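You operate a simulated robot arm through the tools that you are given. There is no shell and no other tool. Be economical: measure what you need, move in short steps, check, and stop when the job is done.

You run a simulated robot arm. Do the job below in one go: nothing can be reset, and whatever is moved stays where it is left.

## Task
Take the sponge from the top of the long table and leave it on top of the orange box there.

The check looks at the end state, three seconds after you hand in, the way a careful person would. Anything else that was tipped, shoved, dropped, spilled or broken makes it a failure.

## Robot
A 6-joint arm with a two-finger parallel gripper, fixed in place. Base frame: the origin is at the foot of the arm, x ahead of it, y to its left, z up; the work surface is at about z = 800. Lengths are in mm, angles in rad, forces in N, time in s.
With the tool pointing down near the work surface it reaches from about 340 to 760 mm from the base axis. Its first joint turns from -1.152 to 1.152 rad. Payload 2.45 kg.
The tool frame sits at the grasp point between the pads (the TCP): z along the fingers, y along the line on which they close. The tips reach 24 mm beyond it. The gripper opens to 68 mm. The fingers are 17 mm wide and 10 mm thick; the gripper's body (40 by 70 mm) begins 41 mm behind the TCP.
Orientation is that of the tool frame in the base frame, as a unit quaternion [x, y, z, w]. With the fingers straight down and closing along the base's y, the tool's x points along the base's -x, its y along +y and its z along -z.

## Interface
- The arm moves only by the tool jog_arm. Its argument "plan" is a list of rows, each a list of 5 numbers: the finger opening in mm, from 0 to 68, then the shift along the tool's x, y, z in mm, then the turn about the tool's z in rad. In form: [[hand, x, y, z, twist], ...]. A call has 1 to 8 rows; each row shifts and turns the commanded pose from where the row before left it, along the tool's axes as they then stand. A row lasts 0.2 s, in which the tool goes at most 50 mm and 0.15 rad; a call with a longer step from one row to the next is refused whole, and so is a gripper value outside its range. A pose out of reach is approached as far as the arm can. The call stops where the force on the tool passes 40 N (or 10 N more than at its start, if that is more) or the arm is blocked; 0.2 s more then pass. Each finger travels about 108 mm/s and halts on what it meets, pressing with about 45 N; the grip force reading is that of the motor and also rises with nothing between the fingers. The clock runs only during rows and for 0.2 s after the last one: add rows that do not move to give the fingers time. It gives the time, the measured TCP pose, the force on the tool (base axes), the opening and the grip force at its end, in the units of the frame above (readings bear some noise).
- Cameras (640 x 400 px; columns grow to the right, rows downward): "scene" is fixed at [159.8, 414.3, 1450.2]; the picture's right is [-0.80, -0.60, 0.00], its down [-0.40, 0.54, -0.74] and it looks along [0.44, -0.59, -0.68] (base axes); focal length 364 px, centre (320, 200). "wrist" rides on the gripper at [84, 11, -75] in the tool frame; the picture's right is [-0.13, 0.99, 0.00], its down [-0.60, -0.08, -0.79] and it looks along [-0.79, -0.10, 0.61] (tool axes); focal length 251 px, centre (320, 200). There is no depth. A picture from a camera that has moved, and an enlarged one, comes with that camera's place and axes in the base frame and with its lens.
- capture(camera): a new picture of that camera. No time passes.
- zoom(camera, box): a new picture of the part [left, top, right, bottom] of that camera's present view, enlarged. No time passes.
- hand_in(): hands the job in; it is judged then, once.

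Go step by step. Nothing tells you positions but the pictures and the camera data: compare them with the known pose of the tool, close in by small moves and look again before you grip or let go. The budget is 90 turns and 46 pictures, counting those below and the enlarged ones. Unless the task says otherwise, let go and move clear before handing in, and close with one line.

The tools are called after "Call:" as name(argument=value, ...) on one line, values as JSON. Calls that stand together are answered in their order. jog_arm: Moves the arm, as the interface text tells. Its arguments: {"type":"object","properties":{"plan":{"type":"array"}},"required":["plan"]} The other tools are called the same way: capture (camera) takes a picture; zoom (camera, box) takes an enlarged picture of a part of a camera's view; hand_in () hands the job in.

At the start:

```text
clock: 0.0
position: [460.5, 20.1, 1045.8]
tool_rot: [-0.001, 1.0, 0.001, 0.0]
ft_force: [-0.6, -0.3, 0.8]
grip_width: 67.8
grip_force: 0.1
```

scene: 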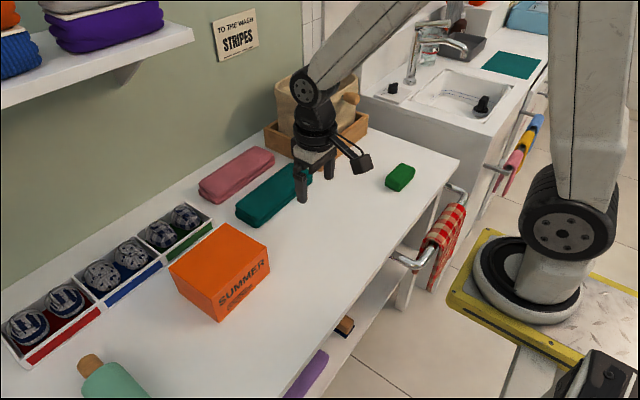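
wrist: 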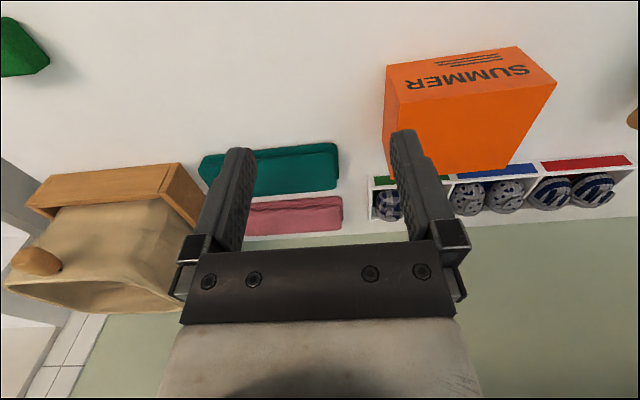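

I see a small green block (likely the sponge) to the right on the table and the orange SUMMER box. I'll look closer at both before moving.

Call:
zoom(camera="scene", box=[360, 145, 440, 195])

Call:
zoom(camera="scene", box=[150, 210, 310, 330])

```text
8.00 times, centred on (400, 170) of scene
camera zoom: at [159.8, 414.3, 1450.2], right [-0.8, -0.6, 0.0], down [-0.4, 0.54, -0.74], along [0.44, -0.59, -0.68], focal length 2910 px, centre (-320, 440)
```

zoom: 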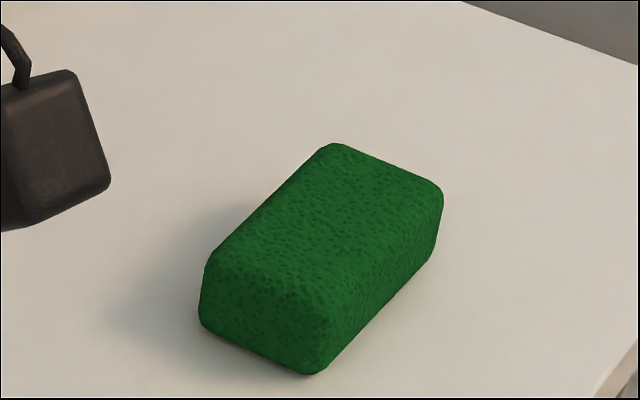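

```text
3.33 times, centred on (230, 270) of scene
camera zoom: at [159.8, 414.3, 1450.2], right [-0.8, -0.6, 0.0], down [-0.4, 0.54, -0.74], along [0.44, -0.59, -0.68], focal length 1212 px, centre (620, -33)
```

zoom: 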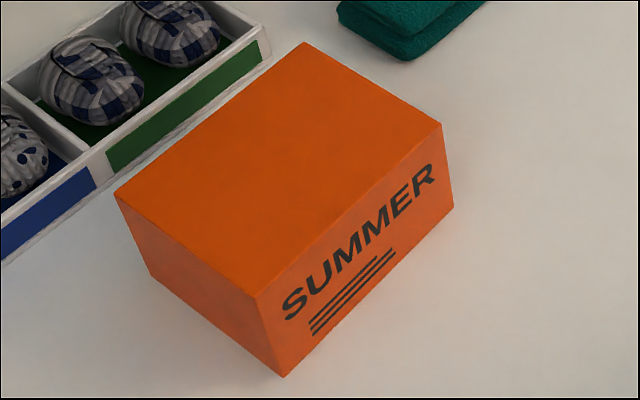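

The sponge is the green block, about 44 x 76 x 28 mm, centred near (449, -343) with a slight clockwise yaw. The box top spans roughly x 528–647, y 100–246, at z ≈ 882. I'll move high over the sponge first, then twist.

Call:
jog_arm(plan=[[68, 1.5, -45, 0, 0], [68, 1.5, -45, 0, 0], [68, 1.5, -45, 0, 0], [68, 1.5, -45, 0, 0], [68, 1.5, -45, 0, 0], [68, 1.5, -45, 0, 0], [68, 1.5, -45, 0, 0], [68, 1.5, -48, 0, 0]])

Call:
jog_arm(plan=[[68, 0, 0, 0, 0.145], [68, 0, 0, 0, 0.145], [68, 0, 0, 0, 0.145], [68, 0, 0, 0, 0.145], [68, 0, 0, 0, 0.145], [68, 0, 0, 0, 0.145], [68, 0, 0, 0, 0.145], [68, 0, 0, 0, 0.145]])

Call:
jog_arm(plan=[[68, 0, 0, 0, 0.145], [68, 0, 0, 0, 0.145], [68, 0, 0, 0, 0.145], [68, 0, 0, 0, 0.031], [68, 0, 0, 0, 0]])

Call:
capture(camera="wrist")

Call:
capture(camera="scene")

```text
clock: 1.8
position: [450.0, -343.3, 1048.2]
tool_rot: [-0.001, 1.0, 0.0, 0.001]
ft_force: [-0.6, -0.4, -0.1]
grip_width: 68.1
grip_force: 0.2
```

```text
clock: 3.6
position: [449.7, -342.3, 1046.6]
tool_rot: [0.549, 0.836, 0.0, 0.001]
ft_force: [0.9, -0.5, 0.4]
grip_width: 67.9
grip_force: 0.0
```

```text
clock: 4.8
position: [448.6, -343.4, 1045.4]
tool_rot: [0.727, 0.687, 0.001, 0.0]
ft_force: [0.2, 0.2, 0.5]
grip_width: 68.3
grip_force: 0.0
```

```text
41 pictures are left
camera wrist: at [464.0, -259.7, 1121.3], right [0.98, -0.18, 0.0], down [-0.11, -0.6, 0.79], along [-0.15, -0.78, -0.61], focal length 251 px, centre (320, 200)
```

wrist: 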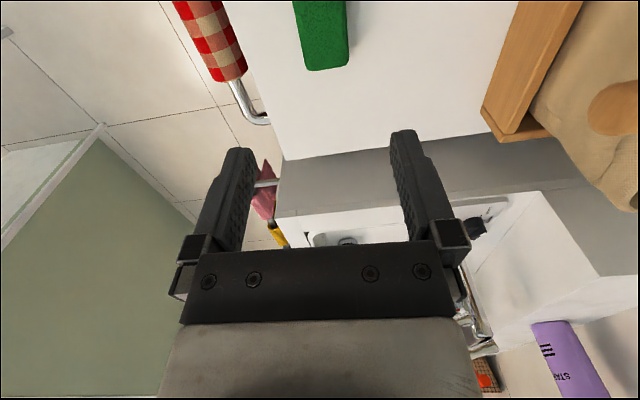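

```text
40 pictures are left
```

scene: 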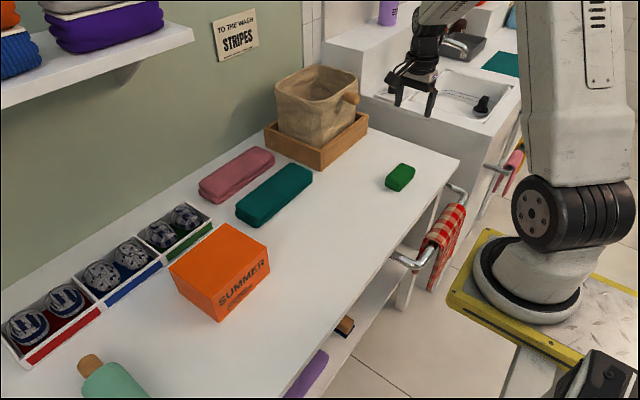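

The sponge is roughly where expected, though the wrist view suggests it may lie slightly farther in -y. I'll descend partway and look again.

Call:
jog_arm(plan=[[68, 0, 0, 45, 0], [68, 0, 0, 45, 0], [68, 0, 0, 45, 0], [68, 0, 0, 0, 0]])

Call:
capture(camera="wrist")

Call:
zoom(camera="scene", box=[340, 100, 500, 200])

```text
clock: 5.8
position: [448.1, -342.4, 911.2]
tool_rot: [0.725, 0.688, 0.001, 0.0]
ft_force: [0.2, -0.5, -0.8]
grip_width: 67.9
grip_force: 0.1
```

```text
39 pictures are left
camera wrist: at [464.0, -259.4, 986.5], right [0.98, -0.18, 0.0], down [-0.11, -0.6, 0.79], along [-0.14, -0.78, -0.61], focal length 251 px, centre (320, 200)
```

wrist: 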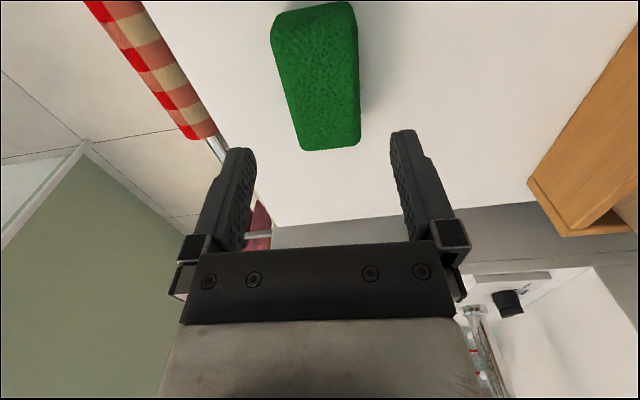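

```text
4.00 times, centred on (420, 150) of scene
camera zoom: at [159.8, 414.3, 1450.2], right [-0.8, -0.6, 0.0], down [-0.4, 0.54, -0.74], along [0.44, -0.59, -0.68], focal length 1455 px, centre (-80, 400)
```

zoom: 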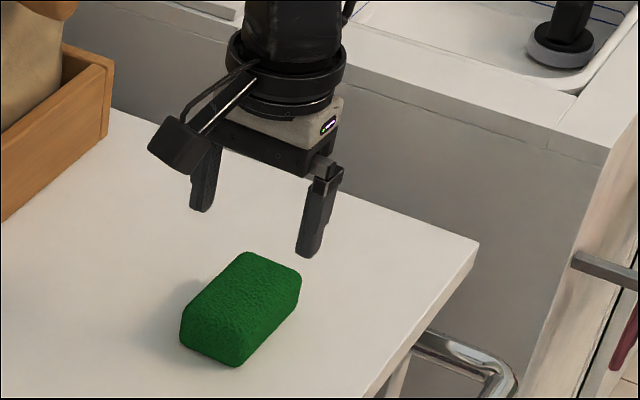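

The sponge spans about y -302 to -390, centred near (450, -347), and the yaw matches. I'll nudge over and lower so the fingers straddle it.

Call:
jog_arm(plan=[[68, -4, 2, 0, 0], [68, 0, 0, 30, 0], [68, 0, 0, 20, 0], [68, 0, 0, 0, 0]])

Call:
capture(camera="wrist")

Call:
zoom(camera="scene", box=[360, 130, 456, 190])

```text
clock: 6.8
position: [452.4, -346.2, 861.4]
tool_rot: [0.725, 0.688, 0.001, 0.001]
ft_force: [0.9, -0.4, -0.3]
grip_width: 68.0
grip_force: 0.1
```

```text
37 pictures are left
camera wrist: at [466.4, -262.5, 937.0], right [0.98, -0.18, 0.0], down [-0.11, -0.6, 0.79], along [-0.14, -0.78, -0.61], focal length 251 px, centre (320, 200)
```

wrist: 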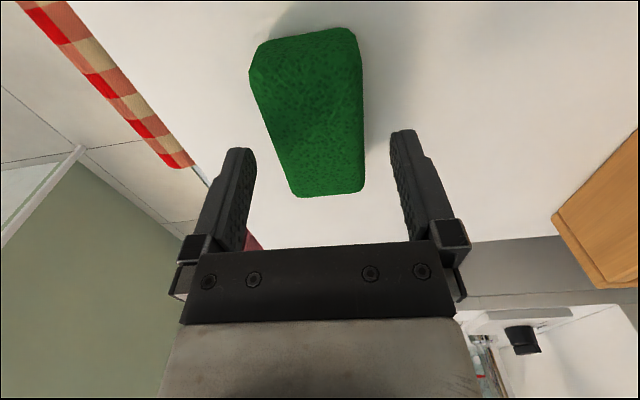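

```text
6.67 times, centred on (408, 160) of scene
camera zoom: at [159.8, 414.3, 1450.2], right [-0.8, -0.6, 0.0], down [-0.4, 0.54, -0.74], along [0.44, -0.59, -0.68], focal length 2425 px, centre (-267, 467)
```

zoom: 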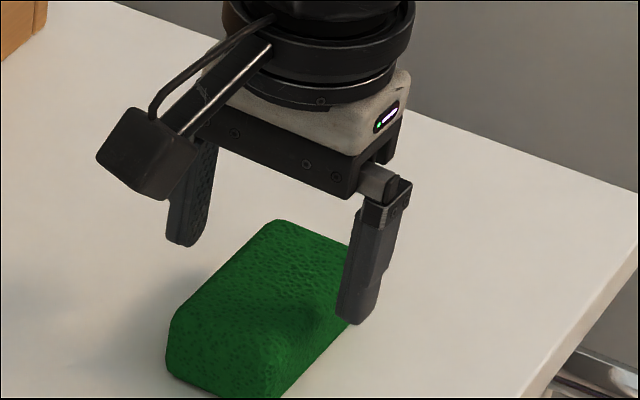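

The fingers straddle the sponge with clearance on both sides. I'll lower to about z = 830.

Call:
jog_arm(plan=[[68, 0, -1, 15, 0], [68, 0, 0, 15, 0], [68, 0, 0, 0, 0]])

Call:
capture(camera="wrist")

Call:
zoom(camera="scene", box=[360, 140, 456, 200])

```text
clock: 7.6
position: [450.8, -344.8, 831.8]
tool_rot: [0.726, 0.688, 0.001, 0.0]
ft_force: [-0.5, -0.4, 0.0]
grip_width: 68.0
grip_force: 0.1
```

```text
35 pictures are left
camera wrist: at [465.8, -262.6, 907.2], right [0.98, -0.18, 0.0], down [-0.11, -0.6, 0.79], along [-0.14, -0.78, -0.61], focal length 251 px, centre (320, 200)
```

wrist: 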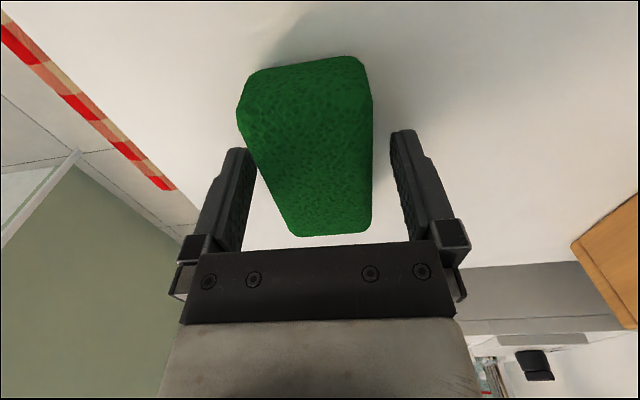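

```text
6.67 times, centred on (408, 170) of scene
camera zoom: at [159.8, 414.3, 1450.2], right [-0.8, -0.6, 0.0], down [-0.4, 0.54, -0.74], along [0.44, -0.59, -0.68], focal length 2425 px, centre (-267, 400)
```

zoom: 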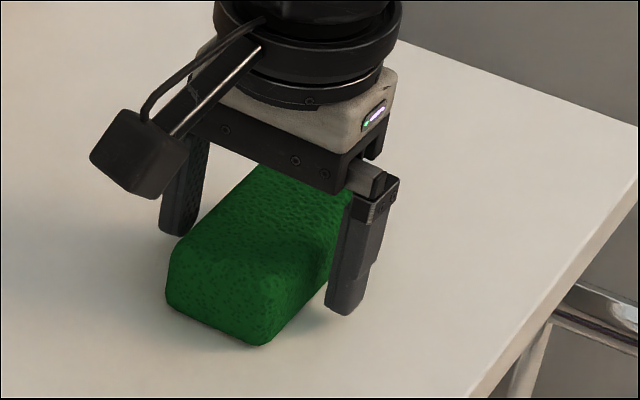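

The fingers are well placed around the sponge. Closing now.

Call:
jog_arm(plan=[[50, 0, 0, 0, 0], [40, 0, 0, 0, 0], [34, 0, 0, 0, 0], [34, 0, 0, 0, 0]])

Call:
capture(camera="wrist")

```text
clock: 8.6
position: [450.2, -345.1, 834.1]
tool_rot: [0.726, 0.688, 0.001, 0.0]
ft_force: [0.6, 0.6, 0.7]
grip_width: 48.7
grip_force: 45.2
```

```text
33 pictures are left
camera wrist: at [465.7, -262.5, 907.3], right [0.98, -0.18, 0.0], down [-0.11, -0.6, 0.79], along [-0.14, -0.78, -0.61], focal length 251 px, centre (320, 200)
```

wrist: 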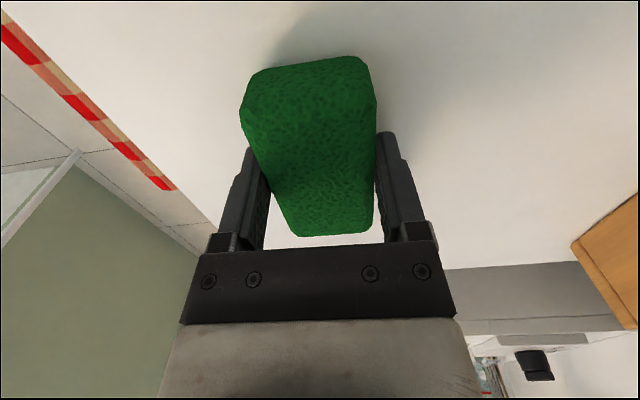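

The grip holds at 48.7 mm with 45 N. Lifting.

Call:
jog_arm(plan=[[34, 0, 0, -15, 0], [34, 0, 0, -25, 0], [34, 0, 0, -35, 0], [34, 0, 0, -35, 0], [34, 0, 0, -35, 0], [34, 0, 0, -35, 0], [34, 0, 0, 0, 0]])

Call:
capture(camera="scene")

Call:
capture(camera="wrist")

```text
clock: 10.2
position: [450.1, -348.2, 1012.0]
tool_rot: [0.726, 0.688, 0.001, 0.0]
ft_force: [0.6, 0.4, 0.0]
grip_width: 48.3
grip_force: 45.4
```

```text
32 pictures are left
```

scene: 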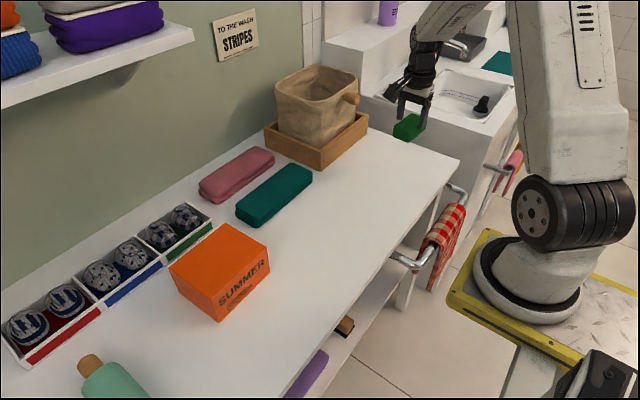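

```text
31 pictures are left
camera wrist: at [464.6, -264.3, 1086.5], right [0.98, -0.18, 0.0], down [-0.11, -0.6, 0.79], along [-0.14, -0.78, -0.61], focal length 251 px, centre (320, 200)
```

wrist: 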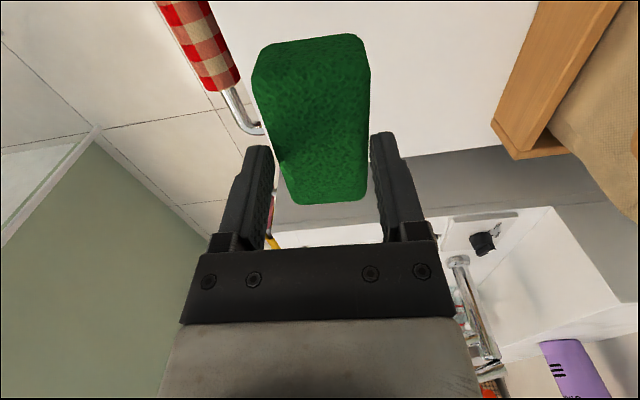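

The sponge is lifted but seems to have settled a little in the fingers. I'll take a closer look.

Call:
zoom(camera="scene", box=[368, 75, 448, 145])

```text
5.71 times, centred on (408, 110) of scene
camera zoom: at [159.8, 414.3, 1450.2], right [-0.8, -0.6, 0.0], down [-0.4, 0.54, -0.74], along [0.44, -0.59, -0.68], focal length 2078 px, centre (-183, 714)
```

zoom: 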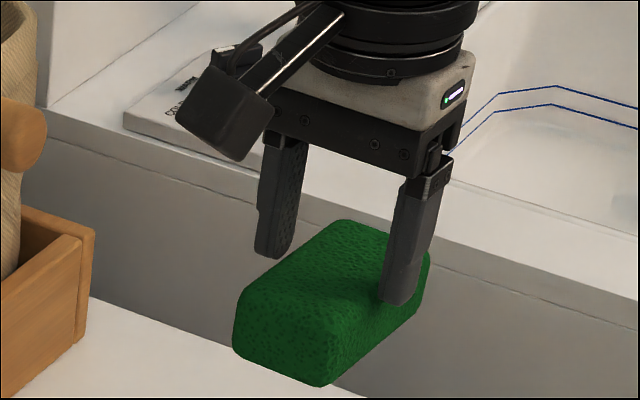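

The sponge has slid down between the fingers, so I'll go back down low where a slip is harmless, and check whether it keeps creeping.

Call:
jog_arm(plan=[[20, 0, 0, 25, 0], [20, 0, 0, 40, 0], [20, 0, 0, 40, 0], [20, 0, 0, 30, 0], [20, 0, 0, 15, 0], [20, 0, 0, 0, 0]])

Call:
capture(camera="wrist")

Call:
zoom(camera="scene", box=[360, 130, 456, 190])

```text
clock: 11.6
position: [451.8, -346.9, 860.0]
tool_rot: [0.727, 0.687, 0.001, 0.0]
ft_force: [-0.1, -0.8, 0.0]
grip_width: 48.1
grip_force: 45.3
```

```text
29 pictures are left
camera wrist: at [465.5, -263.2, 934.6], right [0.98, -0.18, 0.0], down [-0.11, -0.6, 0.79], along [-0.14, -0.78, -0.61], focal length 251 px, centre (320, 200)
```

wrist: 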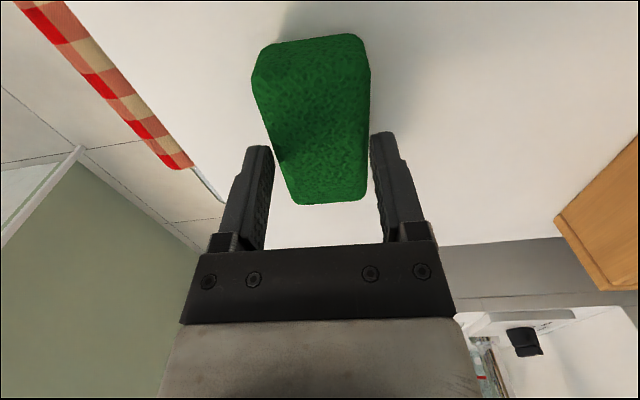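

```text
6.67 times, centred on (408, 160) of scene
camera zoom: at [159.9, 414.3, 1450.2], right [-0.8, -0.6, 0.0], down [-0.4, 0.54, -0.74], along [0.44, -0.59, -0.68], focal length 2425 px, centre (-267, 467)
```

zoom: 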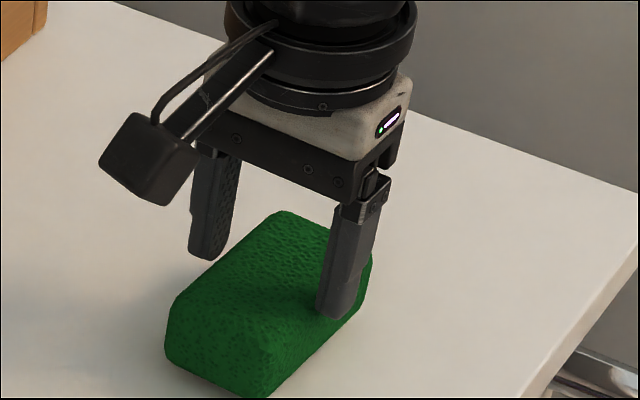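

It isn't creeping any more, but only the tips hold it. I'll open just above the table and regrip lower.

Call:
jog_arm(plan=[[20, 0, 0, 3, 0], [48, 0, 0, 0, 0], [68, 0, 0, 0, 0], [68, 0, 0, 0, 0], [68, 0, 0, 0, 0]])

Call:
capture(camera="wrist")

Call:
zoom(camera="scene", box=[360, 130, 456, 190])

```text
clock: 12.8
position: [450.8, -346.1, 857.0]
tool_rot: [0.726, 0.688, 0.002, 0.0]
ft_force: [0.0, 0.0, -0.3]
grip_width: 68.0
grip_force: 0.0
```

```text
27 pictures are left
camera wrist: at [465.8, -262.7, 932.2], right [0.98, -0.18, 0.0], down [-0.11, -0.6, 0.79], along [-0.14, -0.78, -0.61], focal length 251 px, centre (320, 200)
```

wrist: 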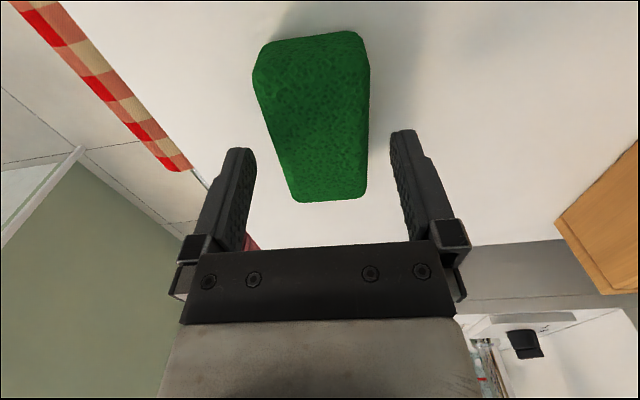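

```text
6.67 times, centred on (408, 160) of scene
camera zoom: at [159.8, 414.3, 1450.2], right [-0.8, -0.6, 0.0], down [-0.4, 0.54, -0.74], along [0.44, -0.59, -0.68], focal length 2425 px, centre (-267, 467)
```

zoom: 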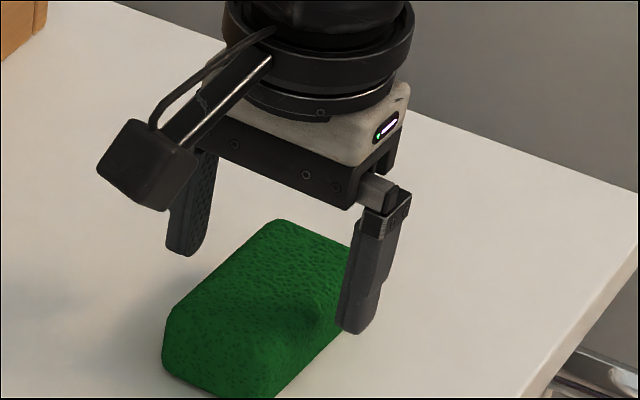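

The sponge sits safely on the table, unharmed. I'll lower deeper, to z ≈ 828, grip with a longer settle, and lift gently.

Call:
jog_arm(plan=[[68, 0, 0, 15, 0], [68, 0, 0, 10, 0], [68, 0, 0, 4, 0], [68, 0, 0, 0, 0]])

Call:
jog_arm(plan=[[45, 0, 0, 0, 0], [0, 0, 0, 0, 0], [0, 0, 0, 0, 0], [0, 0, 0, 0, 0], [0, 0, 0, 0, 0]])

Call:
jog_arm(plan=[[0, 0, 0, -2, 0], [0, 0, 0, -4, 0], [0, 0, 0, -4, 0], [0, 0, 0, -5, 0], [0, 0, 0, -5, 0], [0, 0, 0, 0, 0]])

Call:
capture(camera="wrist")

Call:
zoom(camera="scene", box=[360, 140, 456, 200])

```text
clock: 13.8
position: [450.2, -347.9, 829.8]
tool_rot: [0.725, 0.688, 0.0, 0.001]
ft_force: [0.3, 0.8, -0.2]
grip_width: 67.8
grip_force: 0.0
```

```text
clock: 15.0
position: [450.2, -346.8, 828.8]
tool_rot: [0.726, 0.688, 0.001, 0.0]
ft_force: [-0.5, -0.1, 1.4]
grip_width: 48.8
grip_force: 44.8
```

```text
clock: 16.4
position: [449.3, -346.8, 850.2]
tool_rot: [0.726, 0.688, 0.001, -0.001]
ft_force: [-0.2, 0.6, 0.7]
grip_width: 48.5
grip_force: 44.6
```

```text
25 pictures are left
camera wrist: at [464.3, -263.1, 924.4], right [0.98, -0.18, 0.0], down [-0.11, -0.6, 0.79], along [-0.14, -0.78, -0.61], focal length 251 px, centre (320, 200)
```

wrist: 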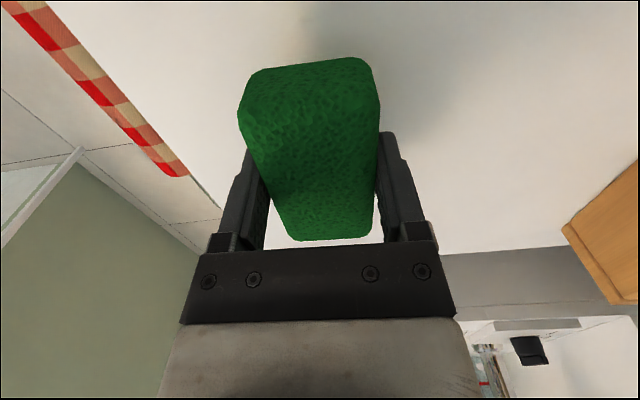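

```text
6.67 times, centred on (408, 170) of scene
camera zoom: at [159.8, 414.3, 1450.2], right [-0.8, -0.6, 0.0], down [-0.4, 0.54, -0.74], along [0.44, -0.59, -0.68], focal length 2425 px, centre (-267, 400)
```

zoom: 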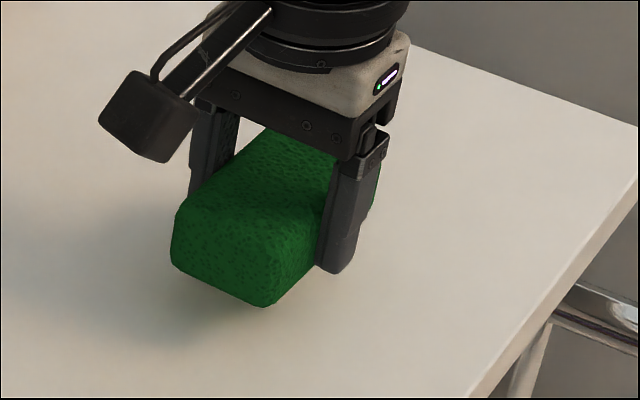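

It now lifts with a deep grip. I'll continue gently.

Call:
jog_arm(plan=[[0, 0, 0, -5, 0], [0, 0, 0, -10, 0], [0, 0, 0, -15, 0], [0, 0, 0, -15, 0], [0, 0, 0, -15, 0], [0, 0, 0, -10, 0], [0, 0, 0, -5, 0], [0, 0, 0, 0, 0]])

Call:
capture(camera="wrist")

```text
clock: 18.2
position: [450.9, -346.9, 924.9]
tool_rot: [0.726, 0.687, 0.001, 0.001]
ft_force: [0.8, -0.1, -1.4]
grip_width: 48.8
grip_force: 45.4
```

```text
23 pictures are left
camera wrist: at [465.6, -263.7, 999.6], right [0.98, -0.18, 0.0], down [-0.11, -0.6, 0.79], along [-0.14, -0.78, -0.61], focal length 251 px, centre (320, 200)
```

wrist: 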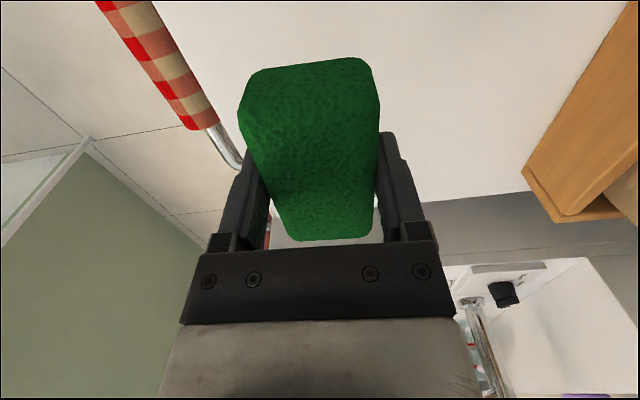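

No slip this time. I'll raise a bit more and carry it along +y toward the box at moderate speed.

Call:
jog_arm(plan=[[0, 0, 0, -10, 0], [0, 0, 0, -20, 0], [0, 5, 0, -15, 0], [0, 15, 0, -5, 0], [0, 25, 0, 0, 0], [0, 30, 0, 0, 0], [0, 30, 0, 0, 0], [0, 25, 0, 0, 0]])

Call:
jog_arm(plan=[[0, 20, 0, 0, 0], [0, 30, 0, 0, 0], [0, 30, 0, 0, 0], [0, 30, 0, 0, 0], [0, 30, 0, 0, 0], [0, 30, 0, 0, 0], [0, 25, 0, 0, 0], [0, 10, 0, 0, 0]])

Call:
capture(camera="wrist")

```text
clock: 20.0
position: [457.7, -216.7, 974.5]
tool_rot: [0.726, 0.687, 0.001, 0.0]
ft_force: [0.0, 0.6, -0.1]
grip_width: 48.7
grip_force: 44.9
```

```text
clock: 21.8
position: [468.6, -11.2, 974.5]
tool_rot: [0.726, 0.687, 0.002, -0.001]
ft_force: [0.7, 0.9, -0.6]
grip_width: 48.9
grip_force: 44.9
```

```text
22 pictures are left
camera wrist: at [482.6, 71.6, 1049.8], right [0.98, -0.18, 0.0], down [-0.11, -0.6, 0.79], along [-0.14, -0.78, -0.61], focal length 251 px, centre (320, 200)
```

wrist: 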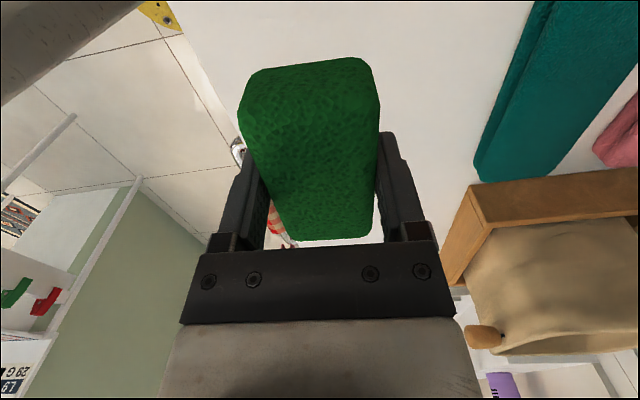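

The grip is steady. Continuing diagonally to above the box centre at about (587, 173).

Call:
jog_arm(plan=[[0, 15, 8.5, 0, 0], [0, 30, 17, 0, 0], [0, 35, 20, 0, 0], [0, 35, 20, 0, 0], [0, 35, 20, 0, 0], [0, 27, 16, 0, 0], [0, 13, 7, 0, 0], [0, 0, 0, 0, -0.05]])

Call:
capture(camera="scene")

Call:
capture(camera="wrist")

```text
clock: 23.6
position: [586.8, 170.9, 974.3]
tool_rot: [0.709, 0.705, 0.001, 0.0]
ft_force: [0.4, 0.7, -0.5]
grip_width: 48.7
grip_force: 45.1
```

```text
21 pictures are left
```

scene: 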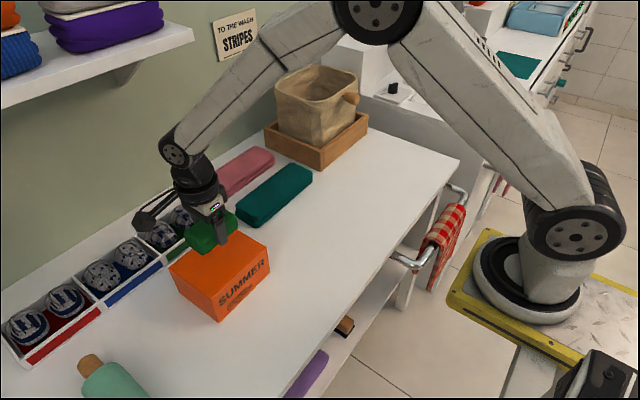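

```text
20 pictures are left
camera wrist: at [597.7, 255.3, 1049.6], right [0.99, -0.13, 0.0], down [-0.08, -0.6, 0.79], along [-0.11, -0.79, -0.61], focal length 251 px, centre (320, 200)
```

wrist: 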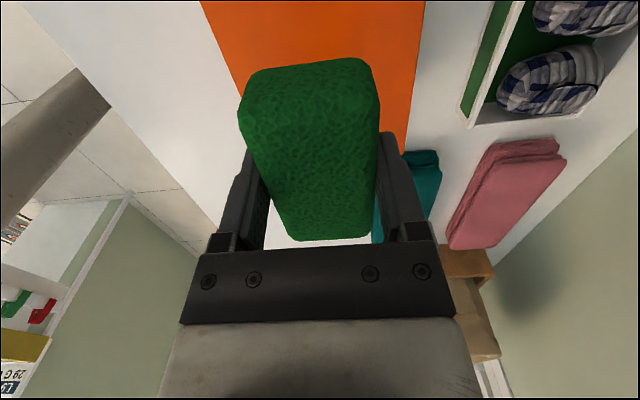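

The sponge is above the box. I'll lower to about 20 mm above the lid and check.

Call:
jog_arm(plan=[[0, 0, 0, 10, 0], [0, 0, 0, 15, 0], [0, 0, 0, 12, 0], [0, 0, 0, 5, 0], [0, 0, 0, 0, 0]])

Call:
capture(camera="wrist")

Call:
zoom(camera="scene", box=[140, 180, 300, 330])

```text
clock: 24.8
position: [586.9, 172.8, 933.7]
tool_rot: [0.709, 0.705, 0.001, 0.0]
ft_force: [-0.4, 0.2, -0.5]
grip_width: 48.9
grip_force: 44.8
```

```text
19 pictures are left
camera wrist: at [597.7, 254.7, 1008.0], right [0.99, -0.13, 0.0], down [-0.08, -0.6, 0.79], along [-0.11, -0.79, -0.61], focal length 251 px, centre (320, 200)
```

wrist: 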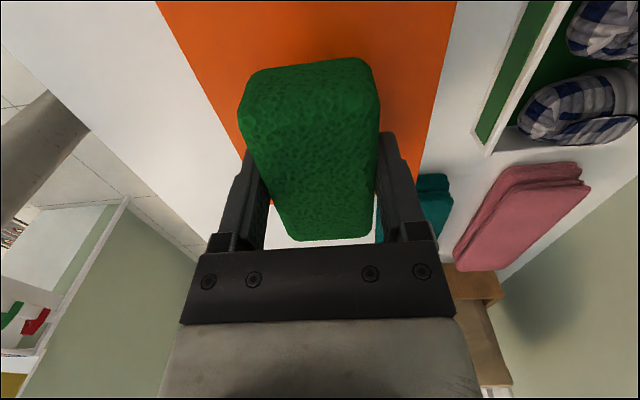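

```text
2.67 times, centred on (220, 255) of scene
camera zoom: at [159.9, 414.3, 1450.2], right [-0.8, -0.6, 0.0], down [-0.4, 0.54, -0.74], along [0.44, -0.59, -0.68], focal length 970 px, centre (587, 53)
```

zoom: 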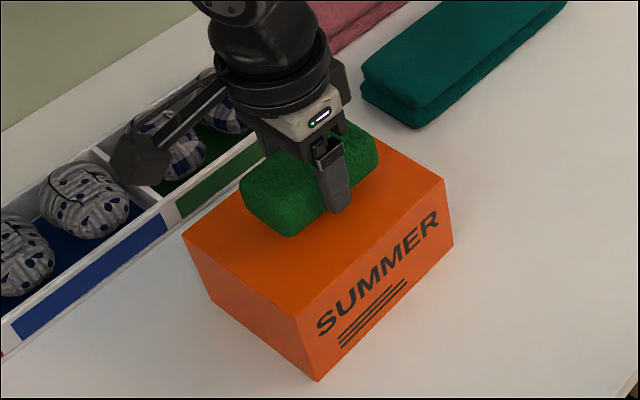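

Alignment is good. Lowering in small steps while watching the force for contact.

Call:
jog_arm(plan=[[0, 0, 0, 5, 0], [0, 0, 0, 6, 0], [0, 0, 0, 4, 0], [0, 0, 0, 2, 0], [0, 0, 0, 0, 0]])

Call:
zoom(camera="scene", box=[180, 195, 276, 275])

```text
clock: 26.0
position: [588.2, 171.0, 916.8]
tool_rot: [0.708, 0.706, 0.001, 0.001]
ft_force: [-0.3, -0.1, -0.3]
grip_width: 48.5
grip_force: 45.2
```

```text
5.00 times, centred on (228, 235) of scene
camera zoom: at [159.8, 414.3, 1450.2], right [-0.8, -0.6, 0.0], down [-0.4, 0.54, -0.74], along [0.44, -0.59, -0.68], focal length 1819 px, centre (780, 25)
```

zoom: 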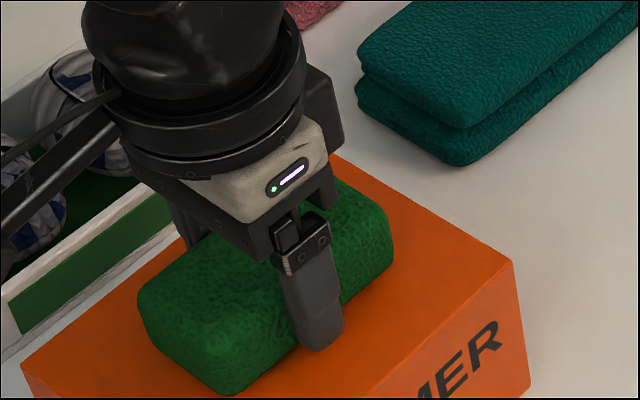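

Call:
jog_arm(plan=[[0, 0, 0, 1.5, 0], [0, 0, 0, 1.5, 0], [0, 0, 0, 0, 0]])

```text
clock: 26.8
position: [587.7, 171.0, 913.8]
tool_rot: [0.708, 0.706, 0.002, 0.001]
ft_force: [-0.1, -1.6, 7.1]
grip_width: 48.4
grip_force: 45.1
```

Contact is felt at about 7 N, so the sponge rests on the lid. Opening, then backing straight up.

Call:
jog_arm(plan=[[50, 0, 0, 0, 0], [60, 0, 0, 0, 0], [68, 0, 0, 0, 0], [68, 0, 0, 0, 0], [68, 0, 0, 0, 0]])

Call:
capture(camera="wrist")

```text
clock: 28.0
position: [587.9, 171.1, 912.5]
tool_rot: [0.709, 0.705, 0.001, 0.0]
ft_force: [-0.5, -1.1, -0.5]
grip_width: 67.9
grip_force: 0.1
```

```text
16 pictures are left
camera wrist: at [597.5, 255.3, 987.8], right [0.99, -0.13, 0.0], down [-0.08, -0.6, 0.79], along [-0.11, -0.79, -0.61], focal length 251 px, centre (320, 200)
```

wrist: 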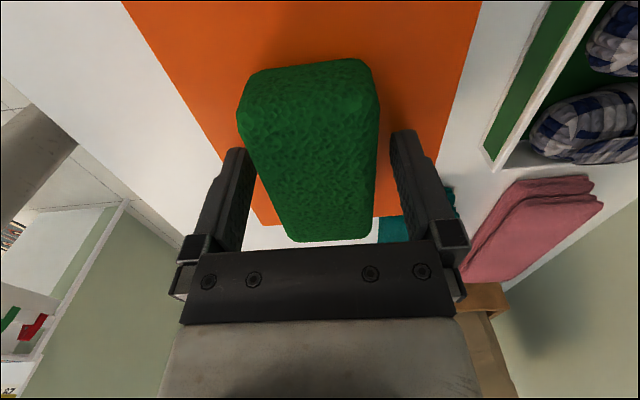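

The fingers are clear of the sponge on both sides. Rising straight up and checking.

Call:
jog_arm(plan=[[68, 0, 0, -15, 0], [68, 0, 0, -30, 0], [68, 0, 0, -40, 0], [68, 0, 0, -40, 0], [68, -30, 0, -20, 0], [68, -45, 0, 0, 0], [68, -45, 0, 0, 0], [68, 0, 0, 0, 0]])

Call:
capture(camera="scene")

Call:
zoom(camera="scene", box=[140, 180, 300, 330])

```text
clock: 29.8
position: [585.7, 51.0, 1056.6]
tool_rot: [0.709, 0.706, 0.001, -0.001]
ft_force: [0.1, 0.0, 0.3]
grip_width: 68.0
grip_force: 0.0
```

```text
15 pictures are left
```

scene: 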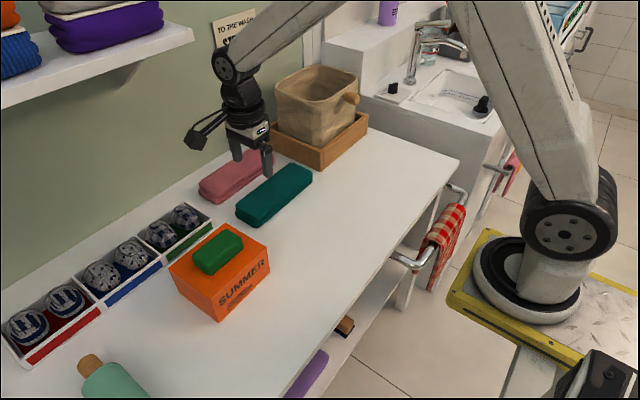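

```text
2.67 times, centred on (220, 255) of scene
camera zoom: at [159.9, 414.3, 1450.2], right [-0.8, -0.6, 0.0], down [-0.4, 0.54, -0.74], along [0.44, -0.59, -0.68], focal length 970 px, centre (587, 53)
```

zoom: 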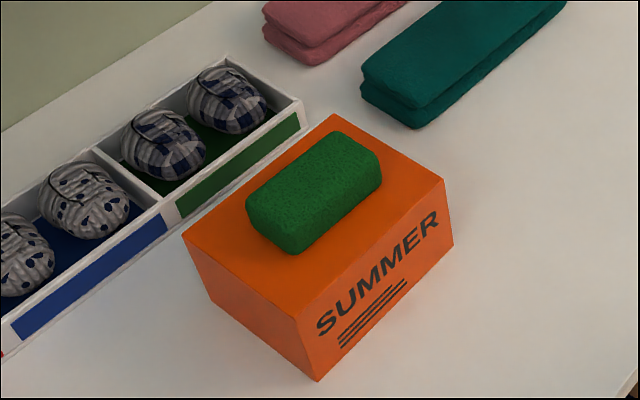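

The sponge lies flat on top of the orange box, nothing else has moved, and the gripper is clear. Handing in.

Call:
hand_in()

```text
The job is handed in.
```

The sponge is lying flat on top of the orange box, and the last pictures show nothing else on the table disturbed; it slipped in the fingers on the first lift, so I set it back on the table and regripped it.
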